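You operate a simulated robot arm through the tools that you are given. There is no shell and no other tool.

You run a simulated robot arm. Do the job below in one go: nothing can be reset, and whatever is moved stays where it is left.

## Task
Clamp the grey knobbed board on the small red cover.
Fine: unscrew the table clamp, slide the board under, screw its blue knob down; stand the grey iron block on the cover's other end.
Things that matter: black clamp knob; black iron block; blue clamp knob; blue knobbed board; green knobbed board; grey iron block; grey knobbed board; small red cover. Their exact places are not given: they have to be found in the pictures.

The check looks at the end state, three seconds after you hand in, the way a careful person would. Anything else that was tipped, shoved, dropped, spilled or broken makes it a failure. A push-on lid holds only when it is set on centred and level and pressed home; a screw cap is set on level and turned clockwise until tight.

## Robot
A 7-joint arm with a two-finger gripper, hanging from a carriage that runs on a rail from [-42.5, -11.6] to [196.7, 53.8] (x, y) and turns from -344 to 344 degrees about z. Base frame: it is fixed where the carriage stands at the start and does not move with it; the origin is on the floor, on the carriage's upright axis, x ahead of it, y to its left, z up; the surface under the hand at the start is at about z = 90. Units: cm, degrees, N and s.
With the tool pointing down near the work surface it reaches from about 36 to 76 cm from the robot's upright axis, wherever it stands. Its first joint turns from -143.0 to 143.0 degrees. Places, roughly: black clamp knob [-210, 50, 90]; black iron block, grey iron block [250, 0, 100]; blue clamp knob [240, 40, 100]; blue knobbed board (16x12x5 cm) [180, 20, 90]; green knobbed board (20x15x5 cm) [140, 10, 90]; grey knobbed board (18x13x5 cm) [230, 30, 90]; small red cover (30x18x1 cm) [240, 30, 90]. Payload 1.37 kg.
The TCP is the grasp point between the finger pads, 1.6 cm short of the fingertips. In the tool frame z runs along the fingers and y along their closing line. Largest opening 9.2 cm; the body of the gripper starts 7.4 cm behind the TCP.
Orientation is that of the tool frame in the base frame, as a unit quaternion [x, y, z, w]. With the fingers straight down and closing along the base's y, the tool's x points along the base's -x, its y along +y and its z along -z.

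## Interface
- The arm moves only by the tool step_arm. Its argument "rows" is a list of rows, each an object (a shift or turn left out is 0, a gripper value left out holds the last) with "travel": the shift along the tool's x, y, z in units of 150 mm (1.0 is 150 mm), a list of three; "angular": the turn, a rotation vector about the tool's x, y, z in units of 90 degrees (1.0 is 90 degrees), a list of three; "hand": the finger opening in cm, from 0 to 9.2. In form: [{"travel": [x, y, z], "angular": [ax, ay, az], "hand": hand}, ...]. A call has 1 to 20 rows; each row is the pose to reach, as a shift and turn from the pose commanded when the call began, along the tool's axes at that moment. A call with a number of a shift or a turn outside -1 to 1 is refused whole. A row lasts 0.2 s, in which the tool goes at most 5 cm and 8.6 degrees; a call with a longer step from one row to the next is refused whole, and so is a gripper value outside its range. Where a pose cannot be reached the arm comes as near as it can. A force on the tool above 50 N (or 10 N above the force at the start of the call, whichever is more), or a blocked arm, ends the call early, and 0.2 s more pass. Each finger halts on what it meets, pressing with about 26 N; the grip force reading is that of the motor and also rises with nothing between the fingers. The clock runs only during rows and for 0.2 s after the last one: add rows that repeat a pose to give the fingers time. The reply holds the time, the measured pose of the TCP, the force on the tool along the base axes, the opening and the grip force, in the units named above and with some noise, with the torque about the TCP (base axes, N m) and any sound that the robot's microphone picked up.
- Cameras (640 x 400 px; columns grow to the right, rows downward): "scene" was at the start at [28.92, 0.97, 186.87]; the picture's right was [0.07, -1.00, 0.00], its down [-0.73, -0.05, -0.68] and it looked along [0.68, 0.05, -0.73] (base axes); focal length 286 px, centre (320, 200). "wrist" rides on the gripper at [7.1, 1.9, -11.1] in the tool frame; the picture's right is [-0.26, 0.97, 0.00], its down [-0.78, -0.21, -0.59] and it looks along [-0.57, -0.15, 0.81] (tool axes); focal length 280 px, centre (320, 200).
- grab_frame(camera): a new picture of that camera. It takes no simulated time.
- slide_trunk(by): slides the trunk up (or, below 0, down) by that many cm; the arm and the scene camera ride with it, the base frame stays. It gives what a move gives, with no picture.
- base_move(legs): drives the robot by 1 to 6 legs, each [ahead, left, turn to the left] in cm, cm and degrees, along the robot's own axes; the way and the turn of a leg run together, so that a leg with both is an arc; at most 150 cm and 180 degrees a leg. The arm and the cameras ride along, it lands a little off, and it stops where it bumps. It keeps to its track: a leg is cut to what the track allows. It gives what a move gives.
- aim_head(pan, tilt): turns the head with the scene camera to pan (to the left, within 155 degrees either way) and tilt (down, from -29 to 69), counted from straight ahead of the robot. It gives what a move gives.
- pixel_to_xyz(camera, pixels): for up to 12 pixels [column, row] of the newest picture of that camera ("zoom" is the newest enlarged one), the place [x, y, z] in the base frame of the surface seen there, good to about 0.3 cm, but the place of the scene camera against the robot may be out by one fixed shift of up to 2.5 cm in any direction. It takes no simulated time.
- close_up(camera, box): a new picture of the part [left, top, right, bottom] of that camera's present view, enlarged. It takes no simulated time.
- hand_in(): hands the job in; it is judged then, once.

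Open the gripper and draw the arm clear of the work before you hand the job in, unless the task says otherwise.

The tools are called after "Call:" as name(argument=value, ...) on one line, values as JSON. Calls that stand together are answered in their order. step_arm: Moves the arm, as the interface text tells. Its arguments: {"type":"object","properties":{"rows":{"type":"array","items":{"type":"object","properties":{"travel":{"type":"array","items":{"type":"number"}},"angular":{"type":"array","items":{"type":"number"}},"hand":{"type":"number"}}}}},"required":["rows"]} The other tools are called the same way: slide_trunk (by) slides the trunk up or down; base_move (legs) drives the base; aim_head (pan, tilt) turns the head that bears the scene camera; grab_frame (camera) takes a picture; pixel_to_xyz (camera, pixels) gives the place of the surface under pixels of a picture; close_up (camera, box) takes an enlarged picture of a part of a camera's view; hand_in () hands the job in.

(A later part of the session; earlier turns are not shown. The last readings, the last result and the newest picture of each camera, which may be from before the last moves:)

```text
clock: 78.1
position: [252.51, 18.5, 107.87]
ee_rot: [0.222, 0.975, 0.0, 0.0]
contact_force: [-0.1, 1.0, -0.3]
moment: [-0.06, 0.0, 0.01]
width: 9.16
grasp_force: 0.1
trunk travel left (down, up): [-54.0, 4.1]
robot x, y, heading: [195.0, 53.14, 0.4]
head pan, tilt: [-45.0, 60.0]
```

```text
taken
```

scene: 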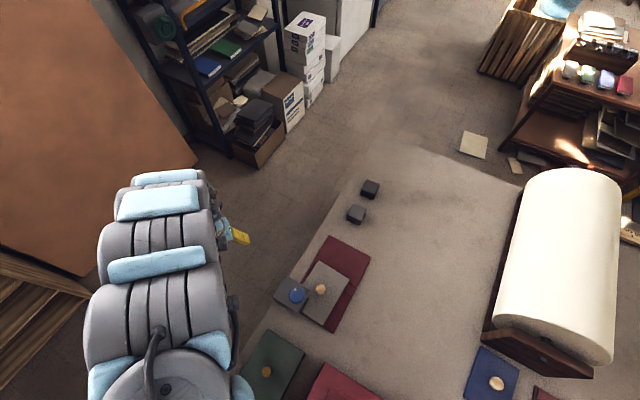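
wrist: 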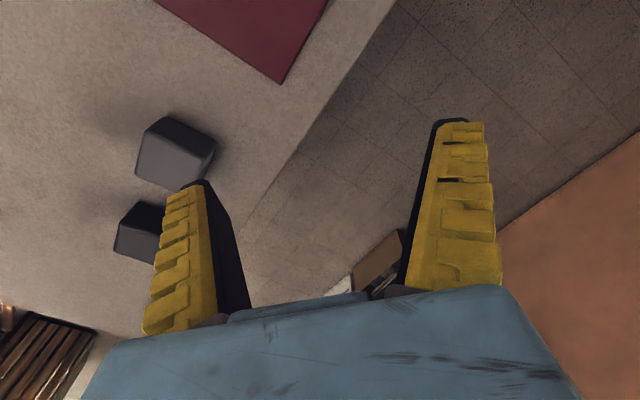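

At (252.5,18.5,107.9); the grey block is in view at (175,155). I'll measure its top-face corners.

Call:
close_up(camera="wrist", box=[95, 90, 255, 190])

Call:
pixel_to_xyz(camera="zoom", pixels=[[320, 250], [175, 330], [240, 180], [430, 250], [370, 370], [280, 120], [470, 220], [270, 290], [350, 220], [300, 330], [480, 360], [200, 80]])

```text
4.00 times, centred on (175, 140) of wrist
```

zoom: 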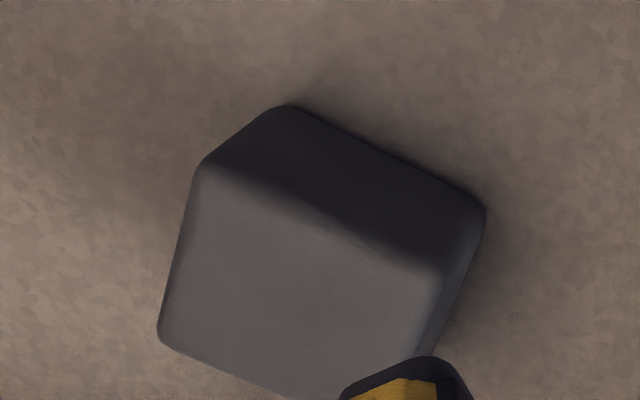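

```text
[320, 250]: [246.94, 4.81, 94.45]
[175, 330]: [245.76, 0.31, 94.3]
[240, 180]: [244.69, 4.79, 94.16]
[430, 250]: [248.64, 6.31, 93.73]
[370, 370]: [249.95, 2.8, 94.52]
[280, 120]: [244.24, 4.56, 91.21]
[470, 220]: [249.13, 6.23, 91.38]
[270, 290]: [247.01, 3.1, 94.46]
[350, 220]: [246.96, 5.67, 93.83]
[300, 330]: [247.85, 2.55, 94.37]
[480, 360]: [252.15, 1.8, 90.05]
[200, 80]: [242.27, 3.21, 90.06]
```

Grey block: top z≈94.45, side ≈4.7 cm, centre ≈(247.3,3.2), yaw ≈17°. I'll move above it and turn 47.5° clockwise so the fingers close along the table's far direction.

Call:
step_arm(rows=[{"travel": [-0.03, -0.2, 0], "angular": [0, 0, 0.08]}, {"travel": [-0.05, -0.4, 0], "angular": [0, 0, 0.16]}, {"travel": [-0.07, -0.6, 0], "angular": [0, 0, 0.24]}, {"travel": [-0.1, -0.8, 0], "angular": [0, 0, 0.32]}, {"travel": [-0.126, -1.0, 0], "angular": [0, 0, 0.4]}, {"travel": [-0.126, -1.0, 0], "angular": [0, 0, 0.48]}, {"travel": [-0.126, -1.0, 0], "angular": [0, 0, 0.528]}, {"travel": [-0.126, -1.0, 0], "angular": [0, 0, 0.528]}])

Call:
grab_frame(camera="wrist")

```text
clock: 79.9
position: [247.59, 4.46, 107.63]
ee_rot: [0.597, 0.802, -0.001, -0.001]
contact_force: [0.3, 0.1, -0.1]
moment: [0.01, 0.0, 0.0]
width: 9.19
grasp_force: 0.1
trunk travel left (down, up): [-54.0, 4.1]
robot x, y, heading: [194.88, 52.82, 0.2]
head pan, tilt: [-45.0, 60.0]
```

```text
taken
```

wrist: 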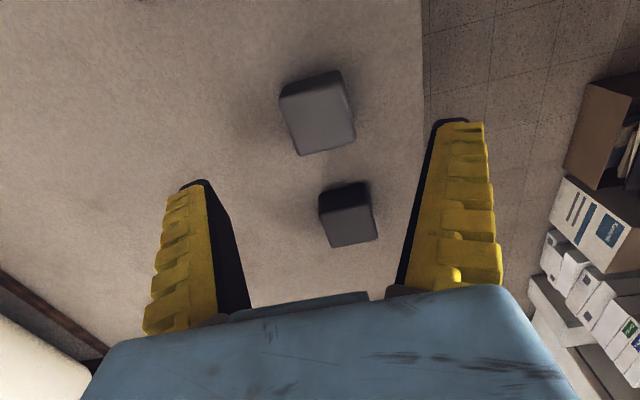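

Nearly above; the grey block is at (318,117), the black one at (347,215). I'll measure the block edges precisely for alignment.

Call:
close_up(camera="wrist", box=[240, 60, 400, 160])

Call:
pixel_to_xyz(camera="zoom", pixels=[[310, 260], [190, 190], [240, 350], [430, 170], [440, 300], [310, 180], [310, 340], [220, 260], [420, 240]])

```text
4.00 times, centred on (320, 110) of wrist
```

zoom: 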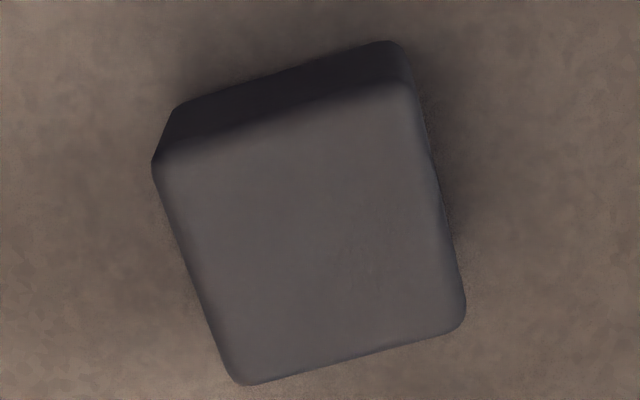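

```text
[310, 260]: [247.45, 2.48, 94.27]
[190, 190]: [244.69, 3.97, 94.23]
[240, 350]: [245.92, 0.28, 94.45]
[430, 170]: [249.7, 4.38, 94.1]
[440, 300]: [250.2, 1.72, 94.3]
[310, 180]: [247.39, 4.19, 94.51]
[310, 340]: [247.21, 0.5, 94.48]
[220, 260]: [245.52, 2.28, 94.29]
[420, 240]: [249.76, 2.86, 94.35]
```

Block centre refined to ≈(247.4,2.75). I'll centre over it and descend in two stages, fingers open 9.2.

Call:
step_arm(rows=[{"travel": [-0.106, -0.042, 0.1], "hand": 9.2}, {"travel": [-0.106, -0.042, 0.3]}, {"travel": [-0.106, -0.042, 0.5]}, {"travel": [-0.106, -0.042, 0.5]}])

Call:
grab_frame(camera="wrist")

```text
clock: 80.9
position: [247.46, 2.66, 100.17]
ee_rot: [0.597, 0.803, 0.0, -0.001]
contact_force: [0.2, 0.3, 0.2]
moment: [-0.01, 0.01, -0.05]
width: 9.21
grasp_force: 0.0
trunk travel left (down, up): [-54.0, 4.1]
robot x, y, heading: [194.91, 53.59, -0.0]
head pan, tilt: [-45.0, 60.0]
```

```text
taken
```

wrist: 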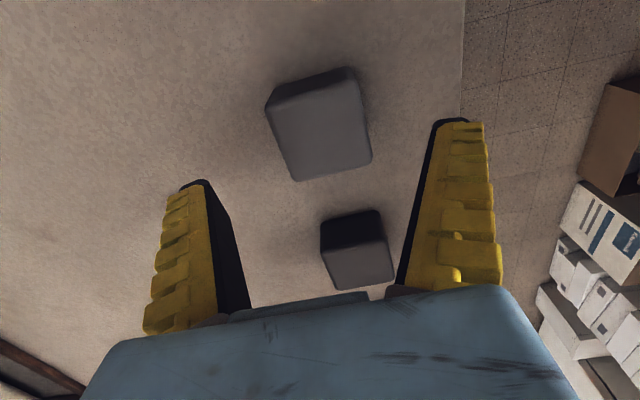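

The block is centred under the fingers (top-face centre ≈(321,131)). Descending to TCP z≈92.3 and closing.

Call:
step_arm(rows=[{"travel": [0, 0, 0.2]}, {"travel": [0, 0, 0.4]}, {"travel": [0, 0, 0.5]}, {"travel": [0, 0, 0.523]}, {"travel": [0, 0, 0.523]}])

Call:
grab_frame(camera="wrist")

```text
clock: 82.1
position: [245.61, 4.59, 95.3]
ee_rot: [0.597, 0.803, -0.001, 0.0]
contact_force: [0.0, 1.2, 0.2]
moment: [0.01, 0.0, 0.02]
width: 9.2
grasp_force: 0.1
out of reach, approached as far as the arm can: row 1, 2, 3, 4, 5
trunk travel left (down, up): [-54.0, 4.1]
robot x, y, heading: [194.84, 53.42, 0.0]
head pan, tilt: [-45.0, 60.0]
```

```text
taken
```

wrist: 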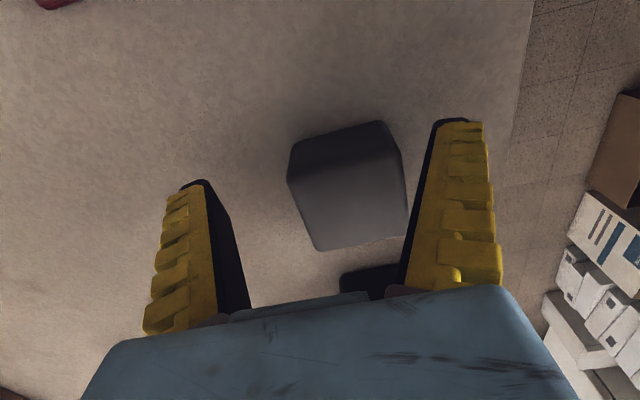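

Reach ran short (tool drifted inward to (245.6,4.6,95.3) with no contact). I'll rise 6 cm, lower the trunk 6 cm more for extra reach.

Call:
step_arm(rows=[{"travel": [0, 0, -0.2]}, {"travel": [0, 0, -0.5]}, {"travel": [0, 0, -0.75]}, {"travel": [0, 0, -0.75]}])

Call:
slide_trunk(by=-7)

```text
clock: 83.1
position: [245.73, 4.83, 106.37]
ee_rot: [0.597, 0.803, 0.0, -0.001]
contact_force: [-0.3, -0.3, -0.5]
moment: [0.0, 0.01, -0.01]
width: 9.19
grasp_force: 0.0
trunk travel left (down, up): [-54.0, 4.1]
robot x, y, heading: [195.12, 53.52, 0.1]
head pan, tilt: [-45.0, 60.0]
```

```text
clock: 84.2
position: [245.78, 4.88, 99.27]
ee_rot: [0.597, 0.802, 0.0, -0.002]
contact_force: [-0.4, 0.1, -0.7]
moment: [0.01, -0.01, 0.01]
width: 9.19
grasp_force: 0.0
trunk travel left (down, up): [-47.0, 11.1]
robot x, y, heading: [195.05, 53.25, 0.1]
head pan, tilt: [-45.0, 60.0]
```

Now shift back over the block centre (247.44,2.7) at this height and check the position.

Call:
step_arm(rows=[{"travel": [-0.09, 0.03, 0]}, {"travel": [-0.171, 0.064, 0]}, {"travel": [-0.171, 0.064, 0]}])

Call:
grab_frame(camera="wrist")

```text
clock: 85.0
position: [247.39, 2.55, 99.16]
ee_rot: [0.597, 0.802, -0.001, 0.0]
contact_force: [0.3, -0.9, 0.0]
moment: [0.01, -0.01, 0.0]
width: 9.18
grasp_force: 0.0
trunk travel left (down, up): [-47.0, 11.1]
robot x, y, heading: [194.93, 53.39, 0.2]
head pan, tilt: [-45.0, 60.0]
```

```text
taken
```

wrist: 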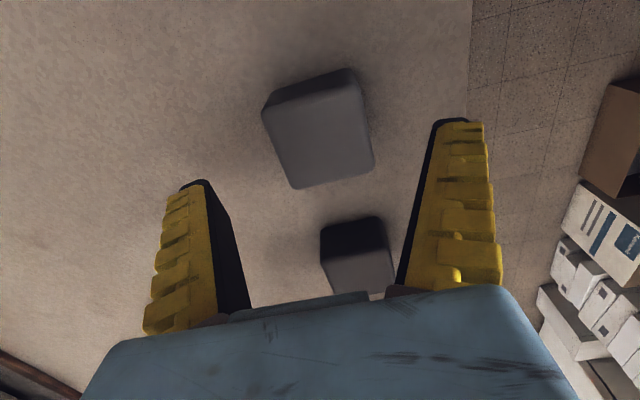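

The block is centred again at (319,137). Descending 6.9 cm.

Call:
step_arm(rows=[{"travel": [0, 0, 0.15]}, {"travel": [0, 0, 0.3]}, {"travel": [0, 0, 0.4]}, {"travel": [0, 0, 0.455]}, {"travel": [0, 0, 0.455]}])

Call:
grab_frame(camera="wrist")

```text
clock: 86.2
position: [247.3, 2.87, 92.62]
ee_rot: [0.598, 0.801, 0.0, -0.001]
contact_force: [0.1, 0.1, -1.2]
moment: [-0.03, 0.0, -0.01]
width: 9.18
grasp_force: 0.0
trunk travel left (down, up): [-47.0, 11.1]
robot x, y, heading: [195.18, 52.89, 0.0]
head pan, tilt: [-45.0, 60.0]
```

```text
taken
```

wrist: 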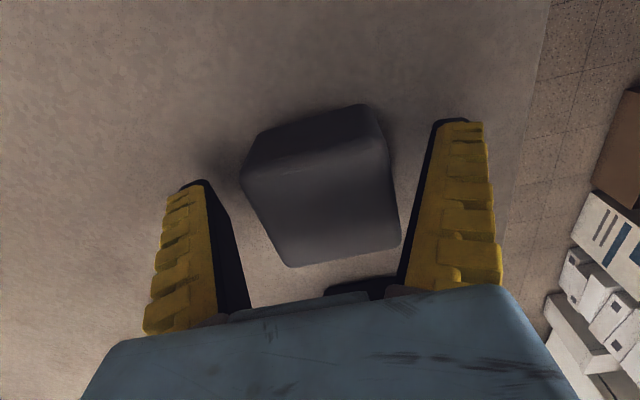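

The block is between the fingers with TCP (247.3,2.9,92.6). Closing on it.

Call:
step_arm(rows=[{"hand": 6.0}, {"hand": 4.0}, {"hand": 3.5}, {"hand": 3.5}, {"hand": 3.5}])

Call:
grab_frame(camera="wrist")

```text
clock: 87.4
position: [247.25, 2.81, 92.53]
ee_rot: [0.597, 0.803, 0.0, -0.001]
contact_force: [2.5, 1.2, -0.2]
moment: [0.02, -0.27, 0.06]
width: 5.94
grasp_force: 25.4
trunk travel left (down, up): [-47.0, 11.1]
robot x, y, heading: [194.91, 53.47, 0.1]
head pan, tilt: [-45.0, 60.0]
```

```text
taken
```

wrist: 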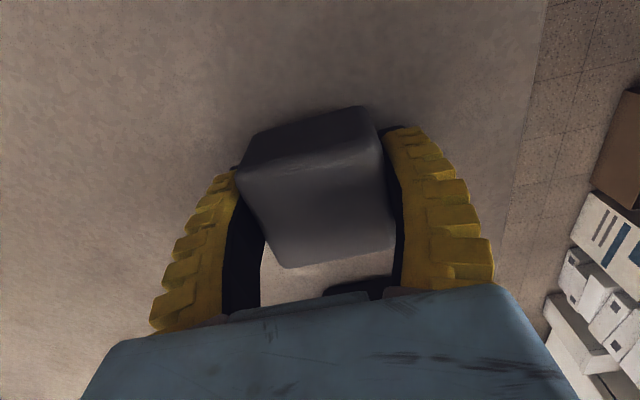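

Width reads 5.94; I want to check whether the grip is square. Measuring the block's top corners.

Call:
close_up(camera="wrist", box=[220, 90, 420, 290])

Call:
pixel_to_xyz(camera="wrist", pixels=[[245, 182], [285, 260], [372, 157], [386, 240], [318, 205], [300, 180], [340, 245], [262, 215], [375, 200]])

```text
2.00 times, centred on (320, 190) of wrist
```

zoom: 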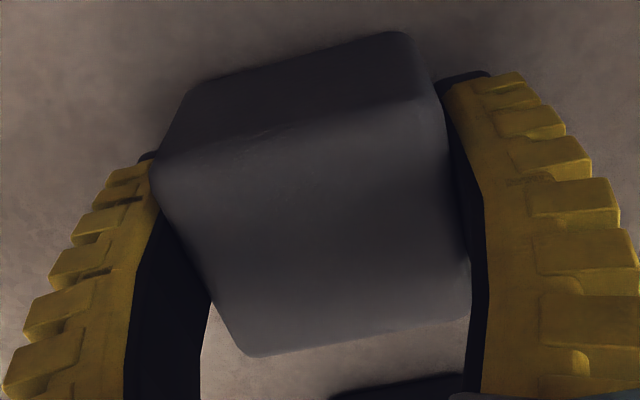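

```text
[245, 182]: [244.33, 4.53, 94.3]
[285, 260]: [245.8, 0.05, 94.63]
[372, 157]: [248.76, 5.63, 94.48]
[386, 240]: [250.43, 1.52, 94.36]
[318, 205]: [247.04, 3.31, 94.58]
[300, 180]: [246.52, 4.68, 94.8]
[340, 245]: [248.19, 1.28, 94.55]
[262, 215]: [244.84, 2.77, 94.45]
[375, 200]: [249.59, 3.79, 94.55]
```

The grip is square within ~1.5° (block yaw ≈18°, tool 16.6°). Lifting slowly by 3 cm and checking for slip.

Call:
step_arm(rows=[{"travel": [0, 0, -0.04]}, {"travel": [0, 0, -0.08]}, {"travel": [0, 0, -0.14]}, {"travel": [0, 0, -0.2]}, {"travel": [0, 0, -0.2]}])

Call:
grab_frame(camera="wrist")

```text
clock: 88.6
position: [247.33, 2.78, 95.44]
ee_rot: [0.597, 0.802, -0.001, -0.001]
contact_force: [0.2, 0.4, -9.3]
moment: [0.05, 0.03, -0.04]
width: 5.91
grasp_force: 26.0
trunk travel left (down, up): [-47.0, 11.1]
robot x, y, heading: [195.13, 53.47, 0.1]
head pan, tilt: [-45.0, 60.0]
```

```text
taken
```

wrist: 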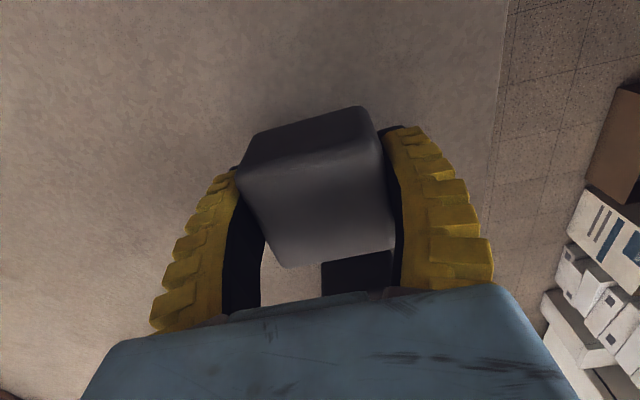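

Held firmly (9.3 N weight, width 5.91). I'll raise the trunk 11 cm and drive the base back 9 cm so that the cover's free end falls at a comfortable radius.

Call:
slide_trunk(by=11)

Call:
base_move(legs=[[-9, -2.5, 0]])

Call:
grab_frame(camera="wrist")

Call:
grab_frame(camera="scene")

```text
clock: 90.0
position: [247.37, 2.75, 106.49]
ee_rot: [0.597, 0.802, 0.0, -0.001]
contact_force: [0.9, 0.0, -9.4]
moment: [0.02, 0.02, -0.02]
width: 5.92
grasp_force: 26.1
trunk travel left (down, up): [-58.0, 0.1]
robot x, y, heading: [194.7, 53.31, -0.2]
head pan, tilt: [-45.0, 60.0]
```

```text
clock: 91.1
position: [238.4, 0.17, 106.45]
ee_rot: [0.597, 0.802, 0.0, -0.001]
contact_force: [0.1, -0.1, -8.8]
moment: [0.04, 0.01, 0.0]
width: 5.9
grasp_force: 25.9
trunk travel left (down, up): [-58.0, 0.1]
robot x, y, heading: [185.62, 50.86, 0.0]
head pan, tilt: [-45.0, 60.0]
```

```text
taken
```

wrist: 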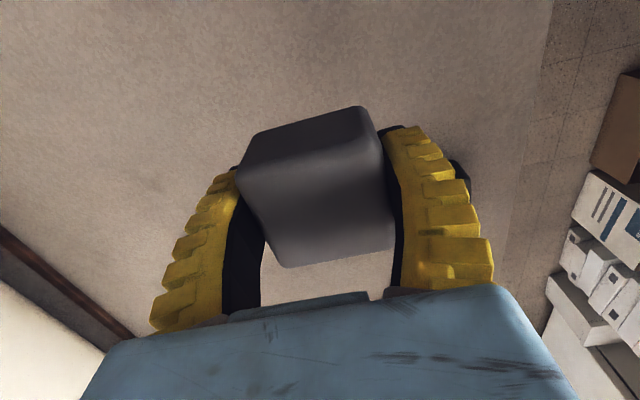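

```text
taken
```

scene: 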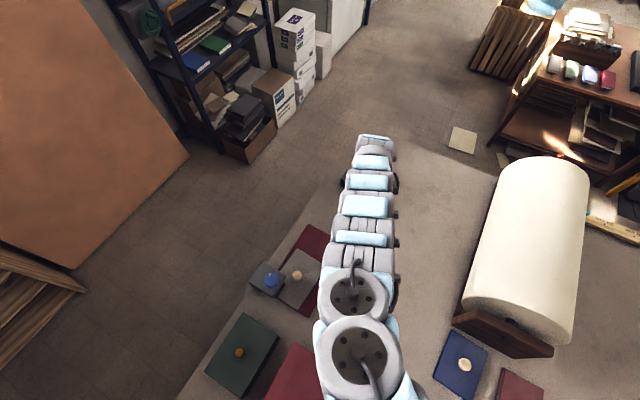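

Block carried at (238.4,0.2,106.5). Moving toward above the cover's free end, first 15 cm, dropping 3 cm.

Call:
step_arm(rows=[{"travel": [0.16, 0.058, 0.0]}, {"travel": [0.32, 0.116, 0.0]}, {"travel": [0.48, 0.174, 0.05]}, {"travel": [0.64, 0.232, 0.1]}, {"travel": [0.8, 0.29, 0.15]}, {"travel": [0.95, 0.344, 0.2]}, {"travel": [0.95, 0.344, 0.2]}])

Call:
grab_frame(camera="wrist")

```text
clock: 92.7
position: [239.13, 15.27, 103.59]
ee_rot: [0.596, 0.803, -0.001, -0.002]
contact_force: [0.3, -0.2, -8.9]
moment: [0.04, 0.0, -0.02]
width: 5.92
grasp_force: 25.9
trunk travel left (down, up): [-58.0, 0.1]
robot x, y, heading: [186.04, 50.78, 0.2]
head pan, tilt: [-45.0, 60.0]
```

```text
taken
```

wrist: 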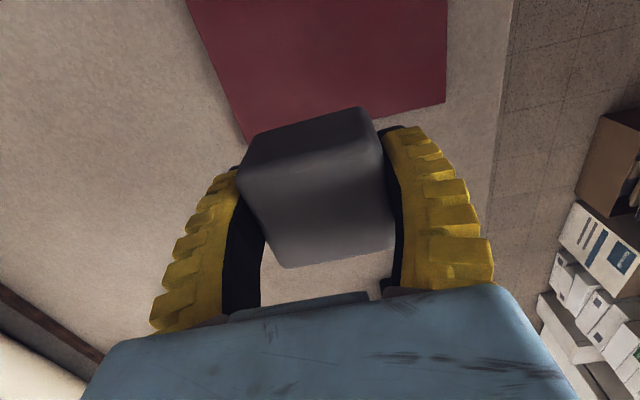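

Cover's free end is ahead (far-right corner at (446,103)). I'll verify its edges by reading points, then move the last 3.8 cm.

Call:
pixel_to_xyz(camera="wrist", pixels=[[443, 98], [400, 112], [225, 90], [240, 128], [300, 40], [200, 20], [440, 20]])

Call:
step_arm(rows=[{"travel": [0.08, 0.03, 0.0]}, {"travel": [0.16, 0.06, 0.0]}, {"travel": [0.238, 0.094, 0.0]}, {"travel": [0.238, 0.094, 0.0]}])

Call:
grab_frame(camera="wrist")

```text
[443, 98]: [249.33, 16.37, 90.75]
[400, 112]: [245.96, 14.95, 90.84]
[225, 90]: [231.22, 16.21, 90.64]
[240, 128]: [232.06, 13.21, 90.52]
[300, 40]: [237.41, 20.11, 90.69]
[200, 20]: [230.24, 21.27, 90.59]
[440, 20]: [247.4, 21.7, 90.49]
```

```text
clock: 93.7
position: [239.62, 19.3, 103.57]
ee_rot: [0.598, 0.802, -0.001, -0.001]
contact_force: [-0.4, 0.0, -9.2]
moment: [0.05, 0.01, 0.0]
width: 5.92
grasp_force: 26.0
trunk travel left (down, up): [-58.0, 0.1]
robot x, y, heading: [185.78, 50.6, 0.1]
head pan, tilt: [-45.0, 60.0]
```

```text
taken
```

wrist: 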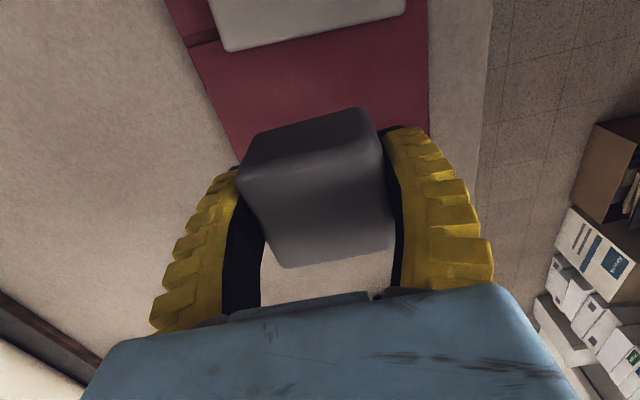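

Centred over the free end (right-edge margin ≈2.4 cm, board gap ≈2.7 cm). Descending to just above the cover (TCP 94.0).

Call:
step_arm(rows=[{"travel": [0, 0, 0.2]}, {"travel": [0, 0, 0.4]}, {"travel": [0, 0, 0.55]}, {"travel": [0, 0, 0.62]}, {"travel": [0, 0, 0.638]}, {"travel": [0, 0, 0.638]}])

Call:
grab_frame(camera="wrist")

```text
clock: 95.1
position: [239.45, 19.18, 93.87]
ee_rot: [0.597, 0.802, -0.001, -0.001]
contact_force: [0.0, -0.4, -7.2]
moment: [0.03, 0.0, 0.0]
width: 5.92
grasp_force: 25.7
trunk travel left (down, up): [-58.0, 0.1]
robot x, y, heading: [186.02, 50.69, 0.1]
head pan, tilt: [-45.0, 60.0]
```

```text
taken
```

wrist: 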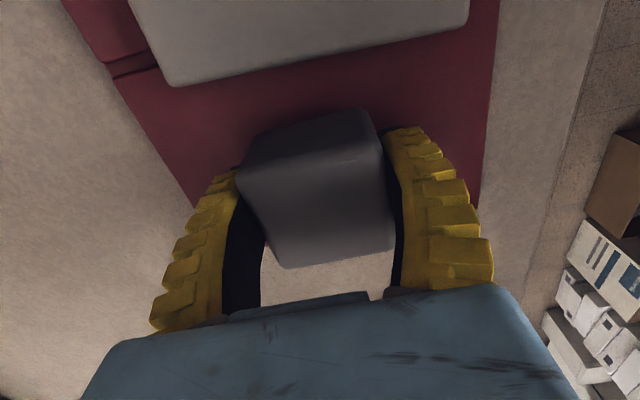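

The block hovers ≈0.5 cm over the cover. Lowering in 1 mm steps until the weight is taken.

Call:
step_arm(rows=[{"travel": [0, 0, 0.007]}, {"travel": [0, 0, 0.014]}, {"travel": [0, 0, 0.021]}, {"travel": [0, 0, 0.028]}, {"travel": [0, 0, 0.028]}])

```text
clock: 96.3
position: [239.44, 19.23, 93.34]
ee_rot: [0.597, 0.802, -0.001, -0.001]
contact_force: [-0.1, -0.3, -8.6]
moment: [0.01, 0.04, 0.0]
width: 5.92
grasp_force: 26.0
trunk travel left (down, up): [-58.0, 0.1]
robot x, y, heading: [185.93, 51.14, -0.1]
head pan, tilt: [-45.0, 60.0]
```

Still hanging (-8.6 N) at TCP 93.34. Lowering another 0.3 cm in 1 mm steps.

Call:
step_arm(rows=[{"travel": [0, 0, 0.006]}, {"travel": [0, 0, 0.012]}, {"travel": [0, 0, 0.018]}, {"travel": [0, 0, 0.018]}])

```text
clock: 97.3
position: [239.67, 19.07, 93.24]
ee_rot: [0.597, 0.802, 0.0, -0.002]
contact_force: [-7.1, 2.6, 14.8]
moment: [0.03, 0.08, 0.13]
width: 5.94
grasp_force: 26.0
trunk travel left (down, up): [-58.0, 0.1]
robot x, y, heading: [185.87, 51.06, -0.1]
head pan, tilt: [-45.0, 60.0]
```

The block is on the cover (pressing 15 N). I'll ease up 0.08 cm and open the fingers gently.

Call:
step_arm(rows=[{"travel": [0, 0, -0.005]}, {"travel": [0, 0, -0.006]}, {"travel": [0, 0, -0.006], "hand": 6.6}, {"travel": [0, 0, -0.006], "hand": 7.4}, {"travel": [0, 0, -0.006], "hand": 8.4}, {"travel": [0, 0, -0.006], "hand": 8.4}, {"travel": [0, 0, -0.006], "hand": 8.4}])

Call:
grab_frame(camera="wrist")

```text
clock: 98.9
position: [239.58, 19.22, 93.32]
ee_rot: [0.597, 0.802, 0.0, -0.001]
contact_force: [0.1, 0.2, -0.1]
moment: [0.01, 0.0, -0.01]
width: 8.49
grasp_force: 1.1
trunk travel left (down, up): [-58.0, 0.1]
robot x, y, heading: [185.74, 50.64, 0.2]
head pan, tilt: [-45.0, 60.0]
```

```text
taken
```

wrist: 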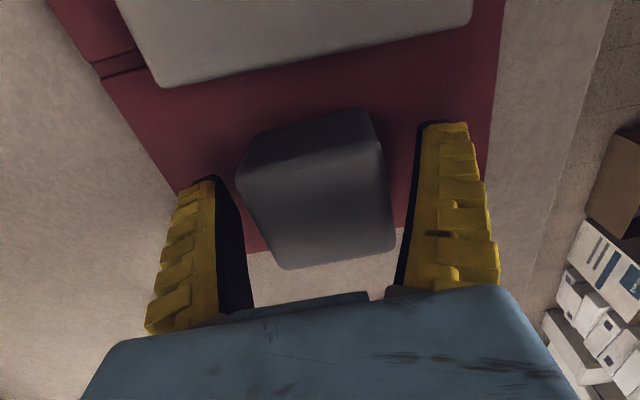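

Released; the block stands on the cover's free end. Rising straight up now.

Call:
step_arm(rows=[{"travel": [0, 0, -0.06]}, {"travel": [0, 0, -0.2]}, {"travel": [0, 0, -0.45]}, {"travel": [0, 0, -0.7]}, {"travel": [0, 0, -0.7]}])

Call:
grab_frame(camera="wrist")

Call:
pixel_to_xyz(camera="wrist", pixels=[[320, 120], [280, 110], [350, 90], [300, 160], [360, 150]])

```text
clock: 100.1
position: [239.61, 19.36, 104.12]
ee_rot: [0.597, 0.802, 0.0, -0.001]
contact_force: [0.7, -0.4, 0.1]
moment: [0.0, -0.04, 0.0]
width: 8.46
grasp_force: 0.4
trunk travel left (down, up): [-58.0, 0.1]
robot x, y, heading: [185.84, 50.41, 0.2]
head pan, tilt: [-45.0, 60.0]
```

```text
taken
```

wrist: 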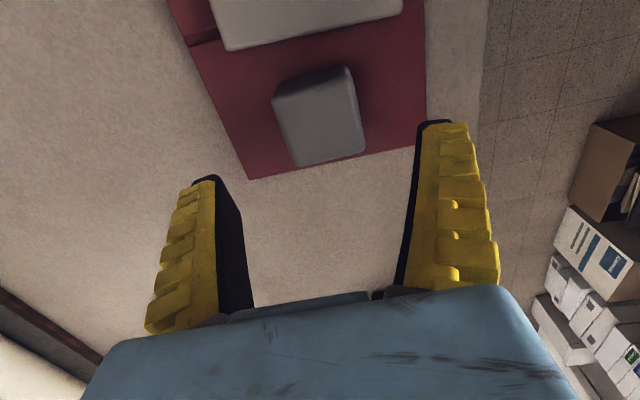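

```text
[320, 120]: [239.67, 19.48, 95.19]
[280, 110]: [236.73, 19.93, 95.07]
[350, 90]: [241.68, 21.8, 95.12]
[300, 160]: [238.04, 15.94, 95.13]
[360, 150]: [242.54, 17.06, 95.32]
```

Block top at 95.15, centred ≈(239.6,19.2), well inside the free end. I'll drive the robot back 25 cm so the arm is clear, then inspect the whole arrangement.

Call:
base_move(legs=[[-25, -6.8, 0]])

Call:
aim_head(pan=-10, tilt=55)

Call:
grab_frame(camera="scene")

Call:
grab_frame(camera="wrist")

```text
clock: 101.9
position: [215.55, 12.65, 103.87]
ee_rot: [0.596, 0.803, 0.0, -0.001]
contact_force: [-0.2, 0.2, -0.1]
moment: [0.03, 0.02, 0.0]
width: 8.48
grasp_force: 0.7
trunk travel left (down, up): [-58.0, 0.1]
robot x, y, heading: [162.29, 44.32, 0.3]
head pan, tilt: [-45.0, 60.0]
```

```text
clock: 102.9
position: [215.52, 12.69, 103.99]
ee_rot: [0.596, 0.803, 0.0, -0.001]
contact_force: [0.9, -0.1, -0.1]
moment: [0.01, -0.03, -0.01]
width: 8.48
grasp_force: 0.6
trunk travel left (down, up): [-58.0, 0.1]
robot x, y, heading: [162.08, 44.1, 0.2]
head pan, tilt: [-10.0, 55.0]
```

```text
taken
```

scene: 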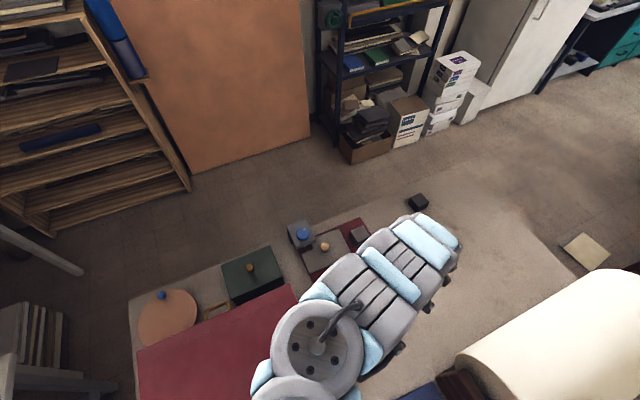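

```text
taken
```

wrist: 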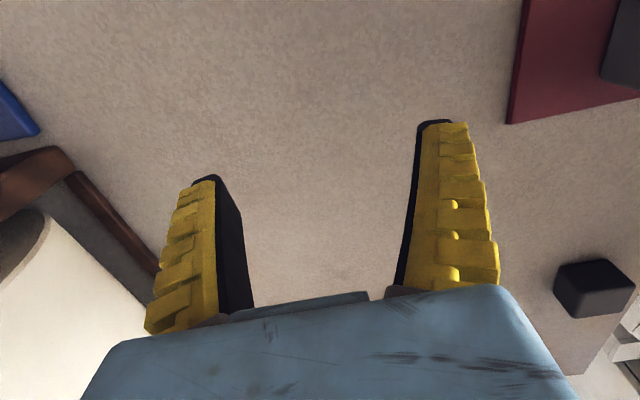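

The clamp, board and block are visible around (325,240). Zooming in to check the final arrangement.

Call:
close_up(camera="scene", box=[275, 200, 387, 270])

Call:
pixel_to_xyz(camera="zoom", pixels=[[490, 195], [280, 265], [150, 195], [220, 230], [330, 240], [480, 120], [140, 290]])

```text
5.71 times, centred on (331, 235) of scene
```

zoom: 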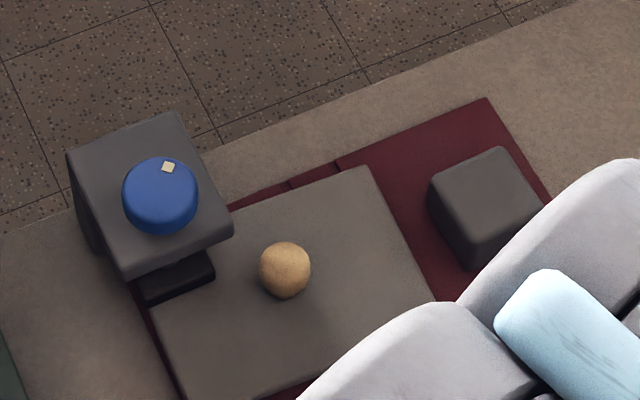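

```text
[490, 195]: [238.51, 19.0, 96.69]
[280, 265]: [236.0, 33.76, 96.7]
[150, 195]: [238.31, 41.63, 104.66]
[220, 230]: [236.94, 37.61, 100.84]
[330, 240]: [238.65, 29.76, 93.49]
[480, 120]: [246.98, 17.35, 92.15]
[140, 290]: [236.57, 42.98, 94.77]
```

The board, clamp and block look right. I'll check the knob's marker angle and pad contact more closely to be sure the clamp did not back off.

Call:
close_up(camera="scene", box=[285, 215, 325, 255])

Call:
pixel_to_xyz(camera="zoom", pixels=[[320, 150], [320, 200], [250, 180], [390, 180], [350, 110], [350, 130], [330, 340], [380, 330], [330, 370], [450, 380]])

```text
10.00 times, centred on (305, 235) of scene
```

zoom: 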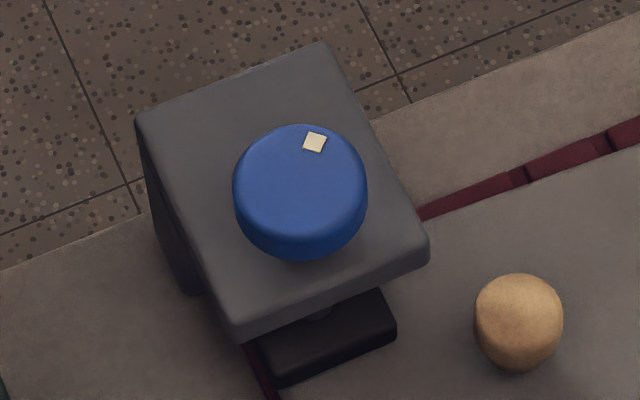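

```text
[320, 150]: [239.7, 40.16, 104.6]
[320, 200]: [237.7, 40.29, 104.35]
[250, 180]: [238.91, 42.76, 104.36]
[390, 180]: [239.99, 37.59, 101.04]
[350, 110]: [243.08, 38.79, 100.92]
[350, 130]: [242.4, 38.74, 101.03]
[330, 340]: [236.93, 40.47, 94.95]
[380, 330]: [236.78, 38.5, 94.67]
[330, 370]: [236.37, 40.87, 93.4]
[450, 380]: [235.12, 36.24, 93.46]
```

The marker now appears at about -25°, versus -55° while gripped tight, so the knob may have sprung back a little. I'll bring the wrist camera over to the near side again for a close look at the pad gap.

Call:
step_arm(rows=[{"travel": [0.14, 0.133, 0]}, {"travel": [0.28, 0.266, 0]}, {"travel": [0.41, 0.4, 0]}, {"travel": [0.547, 0.53, 0]}, {"travel": [0.547, 0.53, 0]}])

Call:
step_arm(rows=[{"travel": [0.14, 0.133, 0]}, {"travel": [0.28, 0.266, 0]}, {"travel": [0.41, 0.4, 0]}, {"travel": [0.547, 0.53, 0]}, {"travel": [0.547, 0.53, 0]}])

```text
clock: 104.1
position: [220.85, 22.78, 103.95]
ee_rot: [0.597, 0.802, 0.0, -0.002]
contact_force: [0.1, -0.1, 0.6]
moment: [-0.01, 0.03, -0.01]
width: 8.5
grasp_force: 0.2
trunk travel left (down, up): [-58.0, 0.1]
robot x, y, heading: [161.87, 44.25, -0.1]
head pan, tilt: [-10.0, 55.0]
```

```text
clock: 105.3
position: [226.08, 33.16, 104.04]
ee_rot: [0.596, 0.803, 0.001, -0.001]
contact_force: [-0.2, -0.3, -0.8]
moment: [0.0, -0.01, 0.02]
width: 8.49
grasp_force: 0.6
trunk travel left (down, up): [-58.0, 0.1]
robot x, y, heading: [161.54, 44.39, 0.1]
head pan, tilt: [-10.0, 55.0]
```

Now driving back 11 cm and turning the tool 103° counter-clockwise so the camera looks along the table toward the clamp.

Call:
base_move(legs=[[-11, -3, 0]])

Call:
step_arm(rows=[{"angular": [0, 0, -0.09], "travel": [0, 0, -0.05]}, {"angular": [0, 0, -0.18], "travel": [0, 0, -0.1]}, {"angular": [0, 0, -0.27], "travel": [0, 0, -0.15]}, {"angular": [0, 0, -0.36], "travel": [0, 0, -0.2]}, {"angular": [0, 0, -0.45], "travel": [0, 0, -0.2]}, {"angular": [0, 0, -0.54], "travel": [0, 0, -0.2]}, {"angular": [0, 0, -0.63], "travel": [0, 0, -0.2]}, {"angular": [0, 0, -0.72], "travel": [0, 0, -0.2]}, {"angular": [0, 0, -0.81], "travel": [0, 0, -0.2]}, {"angular": [0, 0, -0.9], "travel": [0, 0, -0.2]}, {"angular": [0, 0, -0.99], "travel": [0, 0, -0.2]}])

Call:
grab_frame(camera="wrist")

```text
clock: 106.6
position: [215.02, 30.0, 104.05]
ee_rot: [0.596, 0.803, 0.0, -0.001]
contact_force: [-0.3, 0.0, 0.3]
moment: [-0.01, 0.05, 0.02]
width: 8.48
grasp_force: 1.1
trunk travel left (down, up): [-58.0, 0.1]
robot x, y, heading: [150.73, 40.9, 0.1]
head pan, tilt: [-10.0, 55.0]
```

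```text
clock: 109.0
position: [215.05, 30.19, 107.13]
ee_rot: [-0.14, 0.99, 0.001, -0.001]
contact_force: [0.6, 0.1, 0.6]
moment: [-0.01, -0.02, 0.01]
width: 8.52
grasp_force: 0.6
trunk travel left (down, up): [-58.0, 0.1]
robot x, y, heading: [150.86, 41.27, 0.3]
head pan, tilt: [-10.0, 55.0]
```

```text
taken
```

wrist: 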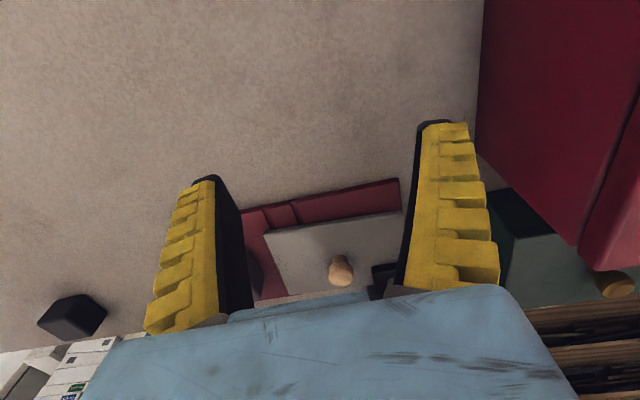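

Moving to the earlier viewing pose (about (224.5,36.8,108)) for the same front view of the pad.

Call:
step_arm(rows=[{"travel": [-0.2, 0.07, -0.02], "angular": [0, 0, -0.05]}, {"travel": [-0.4, 0.14, -0.04], "angular": [0, 0, -0.1]}, {"travel": [-0.6, 0.2, -0.06], "angular": [0, 0, -0.155]}, {"travel": [-0.727, 0.248, -0.08], "angular": [0, 0, -0.155]}, {"travel": [-0.727, 0.248, -0.08], "angular": [0, 0, -0.155]}])

Call:
grab_frame(camera="wrist")

Call:
close_up(camera="wrist", box=[254, 180, 382, 260])

Call:
pixel_to_xyz(camera="zoom", pixels=[[320, 150], [250, 150], [390, 150], [320, 180], [320, 130], [320, 110], [320, 90], [320, 300], [250, 170], [390, 170]])

```text
clock: 110.2
position: [224.66, 36.5, 108.23]
ee_rot: [-0.258, 0.966, 0.0, -0.001]
contact_force: [-0.1, -0.2, -0.1]
moment: [0.01, 0.0, -0.02]
width: 8.49
grasp_force: 0.7
trunk travel left (down, up): [-58.0, 0.1]
robot x, y, heading: [150.65, 41.26, 0.3]
head pan, tilt: [-10.0, 55.0]
```

```text
taken
```

wrist: 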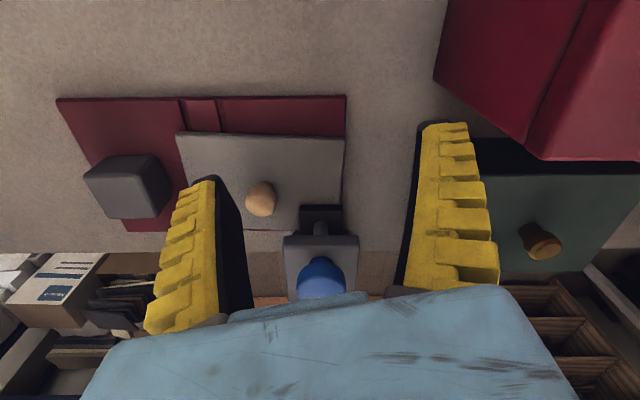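

```text
5.00 times, centred on (318, 220) of wrist
```

zoom: 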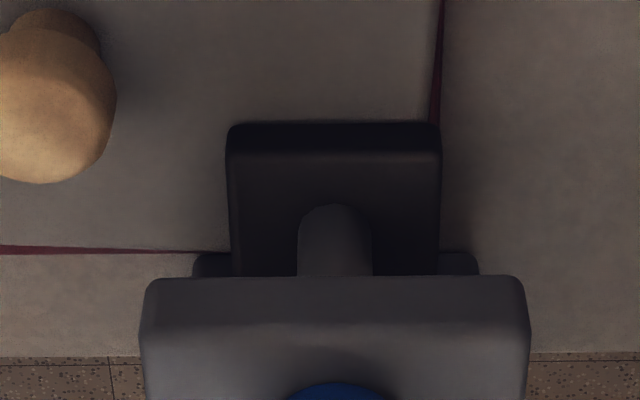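

```text
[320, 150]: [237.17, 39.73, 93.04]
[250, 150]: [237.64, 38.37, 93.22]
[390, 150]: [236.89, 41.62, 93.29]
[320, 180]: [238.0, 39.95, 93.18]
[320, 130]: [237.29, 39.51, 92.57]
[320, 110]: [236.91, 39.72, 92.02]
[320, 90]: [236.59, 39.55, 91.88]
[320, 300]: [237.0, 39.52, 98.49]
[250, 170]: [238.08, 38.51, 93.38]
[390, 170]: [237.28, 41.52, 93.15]
```

The pad's front view now shows it lying on the board (pad top ≈93.2, underside ≈92.05, board top ≈91.95), but the marker suggests some spring-back. I'll drive forward 15 cm to come over the knob and test tightness again.

Call:
base_move(legs=[[15, 4.1, -0.2]])

Call:
grab_frame(camera="wrist")

Call:
close_up(camera="wrist", box=[240, 60, 400, 160])

```text
clock: 111.5
position: [239.42, 40.44, 108.25]
ee_rot: [-0.256, 0.967, 0.001, -0.001]
contact_force: [0.3, 0.3, 0.8]
moment: [-0.01, 0.03, 0.04]
width: 8.51
grasp_force: 0.9
trunk travel left (down, up): [-58.0, 0.1]
robot x, y, heading: [165.49, 45.01, -0.2]
head pan, tilt: [-10.0, 55.0]
```

```text
taken
```

wrist: 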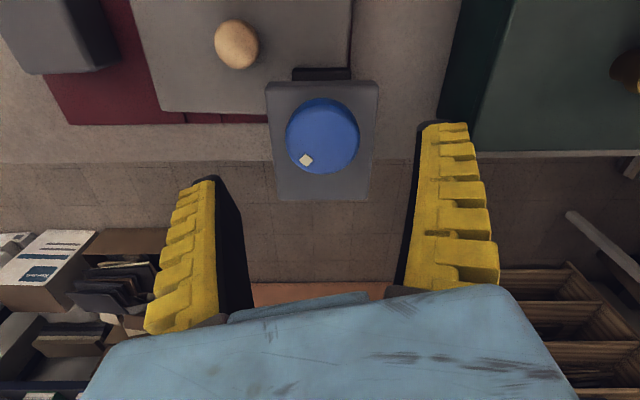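

```text
4.00 times, centred on (320, 110) of wrist
```

zoom: 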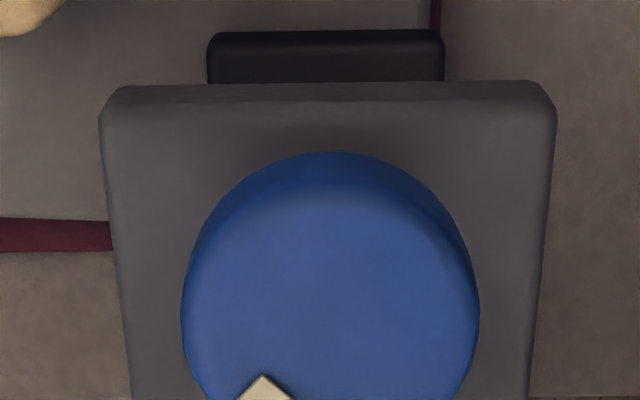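

Marker at (306,160) → angle ≈-23°. I'll descend onto the knob, grip, and turn clockwise only 9° to read the torque.

Call:
step_arm(rows=[{"travel": [-0.009, 0.007, 0.2], "hand": 9.2}, {"travel": [-0.009, 0.007, 0.36]}, {"travel": [-0.009, 0.007, 0.415]}, {"travel": [-0.009, 0.007, 0.415]}, {"travel": [-0.009, 0.007, 0.415], "hand": 3.0}, {"travel": [-0.009, 0.007, 0.415], "hand": 3.0}, {"travel": [-0.009, 0.007, 0.415], "hand": 3.0}, {"travel": [-0.009, 0.007, 0.415], "hand": 3.0}])

Call:
step_arm(rows=[{"angular": [0, 0, 0.05]}, {"angular": [0, 0, 0.1]}, {"angular": [0, 0, 0.1]}])

Call:
grab_frame(camera="wrist")

```text
clock: 113.3
position: [239.59, 40.7, 102.03]
ee_rot: [-0.256, 0.967, 0.0, -0.001]
contact_force: [2.6, -3.1, -1.8]
moment: [0.06, -0.14, -0.02]
width: 4.31
grasp_force: 27.9
trunk travel left (down, up): [-58.0, 0.1]
robot x, y, heading: [165.85, 45.14, -0.2]
head pan, tilt: [-10.0, 55.0]
```

```text
clock: 114.2
position: [239.52, 40.61, 102.0]
ee_rot: [-0.181, 0.984, 0.0, 0.0]
contact_force: [6.1, -1.4, -10.6]
moment: [0.07, -0.27, 0.02]
width: 4.27
grasp_force: 27.8
trunk travel left (down, up): [-58.0, 0.1]
robot x, y, heading: [165.48, 45.35, -0.0]
head pan, tilt: [-10.0, 55.0]
```

```text
taken
```

wrist: 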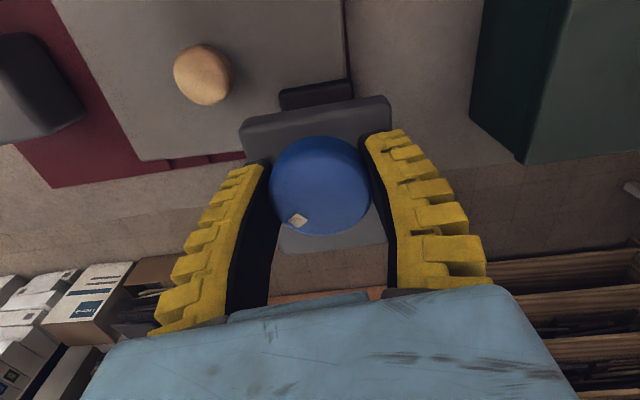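

No torque at +9°, so it was not tight. Continuing in 9° increments.

Call:
step_arm(rows=[{"angular": [0, 0, 0.05]}, {"angular": [0, 0, 0.1]}, {"angular": [0, 0, 0.1]}])

Call:
step_arm(rows=[{"angular": [0, 0, 0.05]}, {"angular": [0, 0, 0.1]}, {"angular": [0, 0, 0.1]}])

Call:
step_arm(rows=[{"angular": [0, 0, 0.05]}, {"angular": [0, 0, 0.1]}, {"angular": [0, 0, 0.1]}])

Call:
grab_frame(camera="wrist")

```text
clock: 115.0
position: [239.55, 40.67, 102.03]
ee_rot: [-0.102, 0.995, 0.0, 0.0]
contact_force: [10.0, -0.3, -14.5]
moment: [0.03, -0.41, 0.08]
width: 4.24
grasp_force: 28.5
trunk travel left (down, up): [-58.0, 0.1]
robot x, y, heading: [165.83, 45.32, 0.2]
head pan, tilt: [-10.0, 55.0]
```

```text
clock: 115.8
position: [239.39, 40.66, 102.1]
ee_rot: [-0.024, 1.0, 0.0, -0.001]
contact_force: [7.9, 1.5, -8.2]
moment: [-0.06, -0.24, 0.27]
width: 4.15
grasp_force: 27.8
trunk travel left (down, up): [-58.0, 0.1]
robot x, y, heading: [165.79, 45.47, 0.2]
head pan, tilt: [-10.0, 55.0]
```

```text
clock: 116.5
position: [239.56, 40.65, 102.31]
ee_rot: [0.055, 0.998, 0.002, 0.0]
contact_force: [-1.3, 2.8, 6.3]
moment: [0.02, 0.08, 0.45]
width: 4.02
grasp_force: 28.0
trunk travel left (down, up): [-58.0, 0.1]
robot x, y, heading: [165.35, 45.1, 0.0]
head pan, tilt: [-10.0, 55.0]
```

```text
taken
```

wrist: 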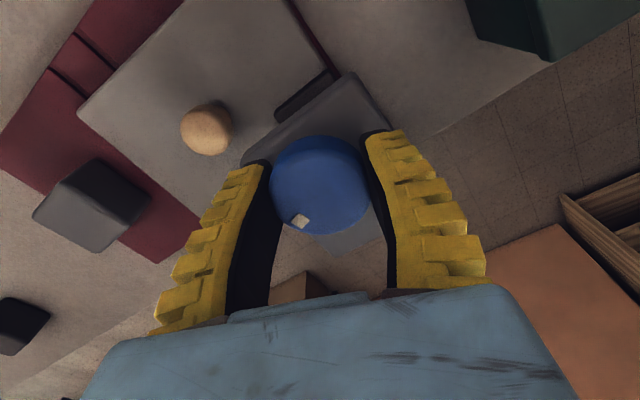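

Torque rises from 0.08 to 0.45 N m over the last 18°, so contact begins at about 18° past where it had sprung back to. A sudden release lets it spin back; I'll unwind the hand slowly and only open when the torque is small.

Call:
step_arm(rows=[{"angular": [0, 0, -0.015]}, {"angular": [0, 0, -0.03]}, {"angular": [0, 0, -0.045]}, {"angular": [0, 0, -0.045]}, {"angular": [0, 0, -0.045]}])

Call:
grab_frame(camera="wrist")

```text
clock: 117.8
position: [239.52, 40.76, 101.99]
ee_rot: [0.02, 1.0, 0.001, -0.001]
contact_force: [-2.4, 6.7, 9.7]
moment: [-0.02, 0.07, 0.28]
width: 4.02
grasp_force: 28.4
trunk travel left (down, up): [-58.0, 0.1]
robot x, y, heading: [165.59, 45.4, 0.1]
head pan, tilt: [-10.0, 55.0]
```

```text
taken
```

wrist: 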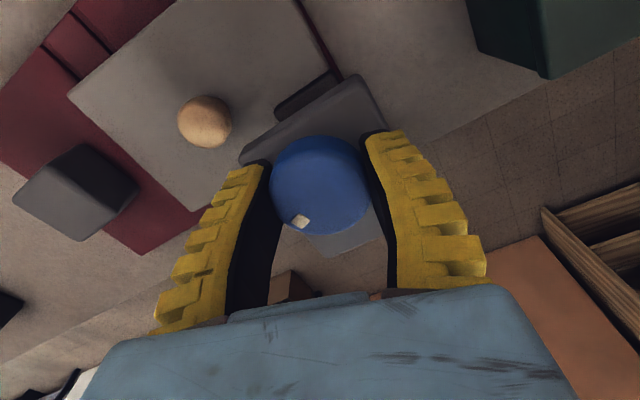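

Torque eased to 0.28. Unwinding another 3.5°.

Call:
step_arm(rows=[{"angular": [0, 0, -0.013]}, {"angular": [0, 0, -0.026]}, {"angular": [0, 0, -0.039]}, {"angular": [0, 0, -0.039]}, {"angular": [0, 0, -0.039]}])

```text
clock: 119.0
position: [239.48, 40.7, 102.0]
ee_rot: [-0.011, 1.0, 0.001, -0.001]
contact_force: [2.8, 5.6, -0.3]
moment: [0.06, -0.06, 0.16]
width: 4.04
grasp_force: 28.1
trunk travel left (down, up): [-58.0, 0.1]
robot x, y, heading: [165.44, 44.96, -0.0]
head pan, tilt: [-10.0, 55.0]
```

Torque 0.16 now; unwinding another 2.7°.

Call:
step_arm(rows=[{"angular": [0, 0, -0.01]}, {"angular": [0, 0, -0.02]}, {"angular": [0, 0, -0.03]}, {"angular": [0, 0, -0.03]}, {"angular": [0, 0, -0.03]}])

Call:
grab_frame(camera="wrist")

Call:
pixel_to_xyz(camera="wrist", pixels=[[290, 105], [305, 95], [320, 85], [310, 92], [298, 98], [240, 60], [280, 80], [265, 110]])

```text
clock: 120.2
position: [239.59, 40.71, 102.16]
ee_rot: [-0.035, 0.999, 0.0, -0.002]
contact_force: [-7.0, 4.5, 13.0]
moment: [0.03, 0.12, 0.14]
width: 4.08
grasp_force: 27.7
trunk travel left (down, up): [-58.0, 0.1]
robot x, y, heading: [165.55, 44.89, 0.2]
head pan, tilt: [-10.0, 55.0]
```

```text
taken
```

wrist: 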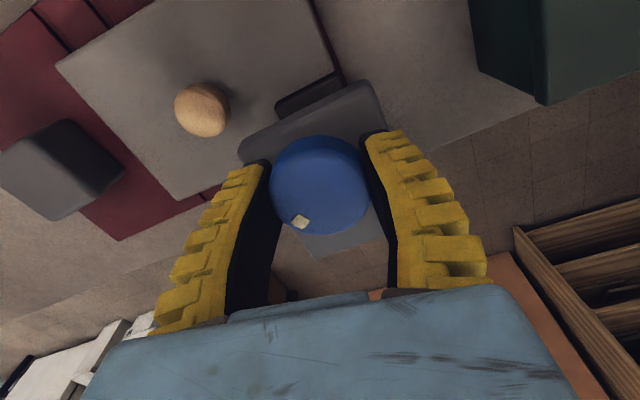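

```text
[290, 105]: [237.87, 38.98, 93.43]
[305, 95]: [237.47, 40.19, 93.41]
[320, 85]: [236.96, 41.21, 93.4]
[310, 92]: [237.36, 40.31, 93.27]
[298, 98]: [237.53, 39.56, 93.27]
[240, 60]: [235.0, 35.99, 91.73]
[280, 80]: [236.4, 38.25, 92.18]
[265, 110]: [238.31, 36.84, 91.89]
```

Torque still 0.14; unwinding another 2.7° to approach zero so that the thread's own friction holds the clamp.

Call:
step_arm(rows=[{"angular": [0, 0, -0.01]}, {"angular": [0, 0, -0.02]}, {"angular": [0, 0, -0.03]}, {"angular": [0, 0, -0.03]}, {"angular": [0, 0, -0.03]}, {"angular": [0, 0, -0.03]}])

```text
clock: 121.5
position: [239.53, 40.54, 102.04]
ee_rot: [-0.058, 0.998, 0.0, 0.0]
contact_force: [4.1, 1.9, -2.5]
moment: [0.06, -0.2, 0.09]
width: 4.12
grasp_force: 28.0
trunk travel left (down, up): [-58.0, 0.1]
robot x, y, heading: [165.41, 45.84, -0.1]
head pan, tilt: [-10.0, 55.0]
```

Torque 0.09; one more 2° unwinding.

Call:
step_arm(rows=[{"angular": [0, 0, -0.012]}, {"angular": [0, 0, -0.024]}, {"angular": [0, 0, -0.024]}, {"angular": [0, 0, -0.024]}, {"angular": [0, 0, -0.024]}])

Call:
grab_frame(camera="wrist")

```text
clock: 122.8
position: [239.58, 40.71, 102.06]
ee_rot: [-0.078, 0.997, 0.002, -0.001]
contact_force: [1.9, 2.2, -0.9]
moment: [0.0, 0.01, 0.1]
width: 4.11
grasp_force: 27.7
trunk travel left (down, up): [-58.0, 0.1]
robot x, y, heading: [165.56, 45.41, -0.0]
head pan, tilt: [-10.0, 55.0]
```

```text
taken
```

wrist: 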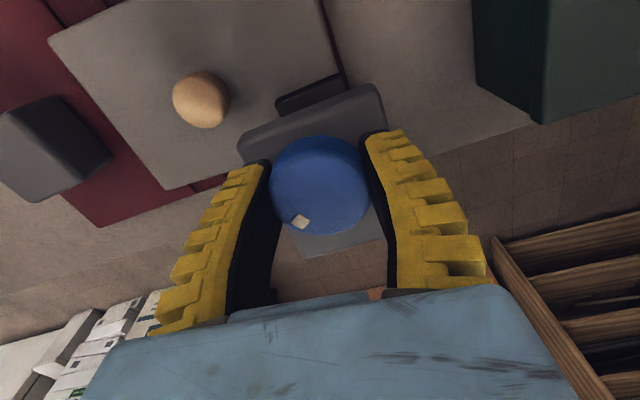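

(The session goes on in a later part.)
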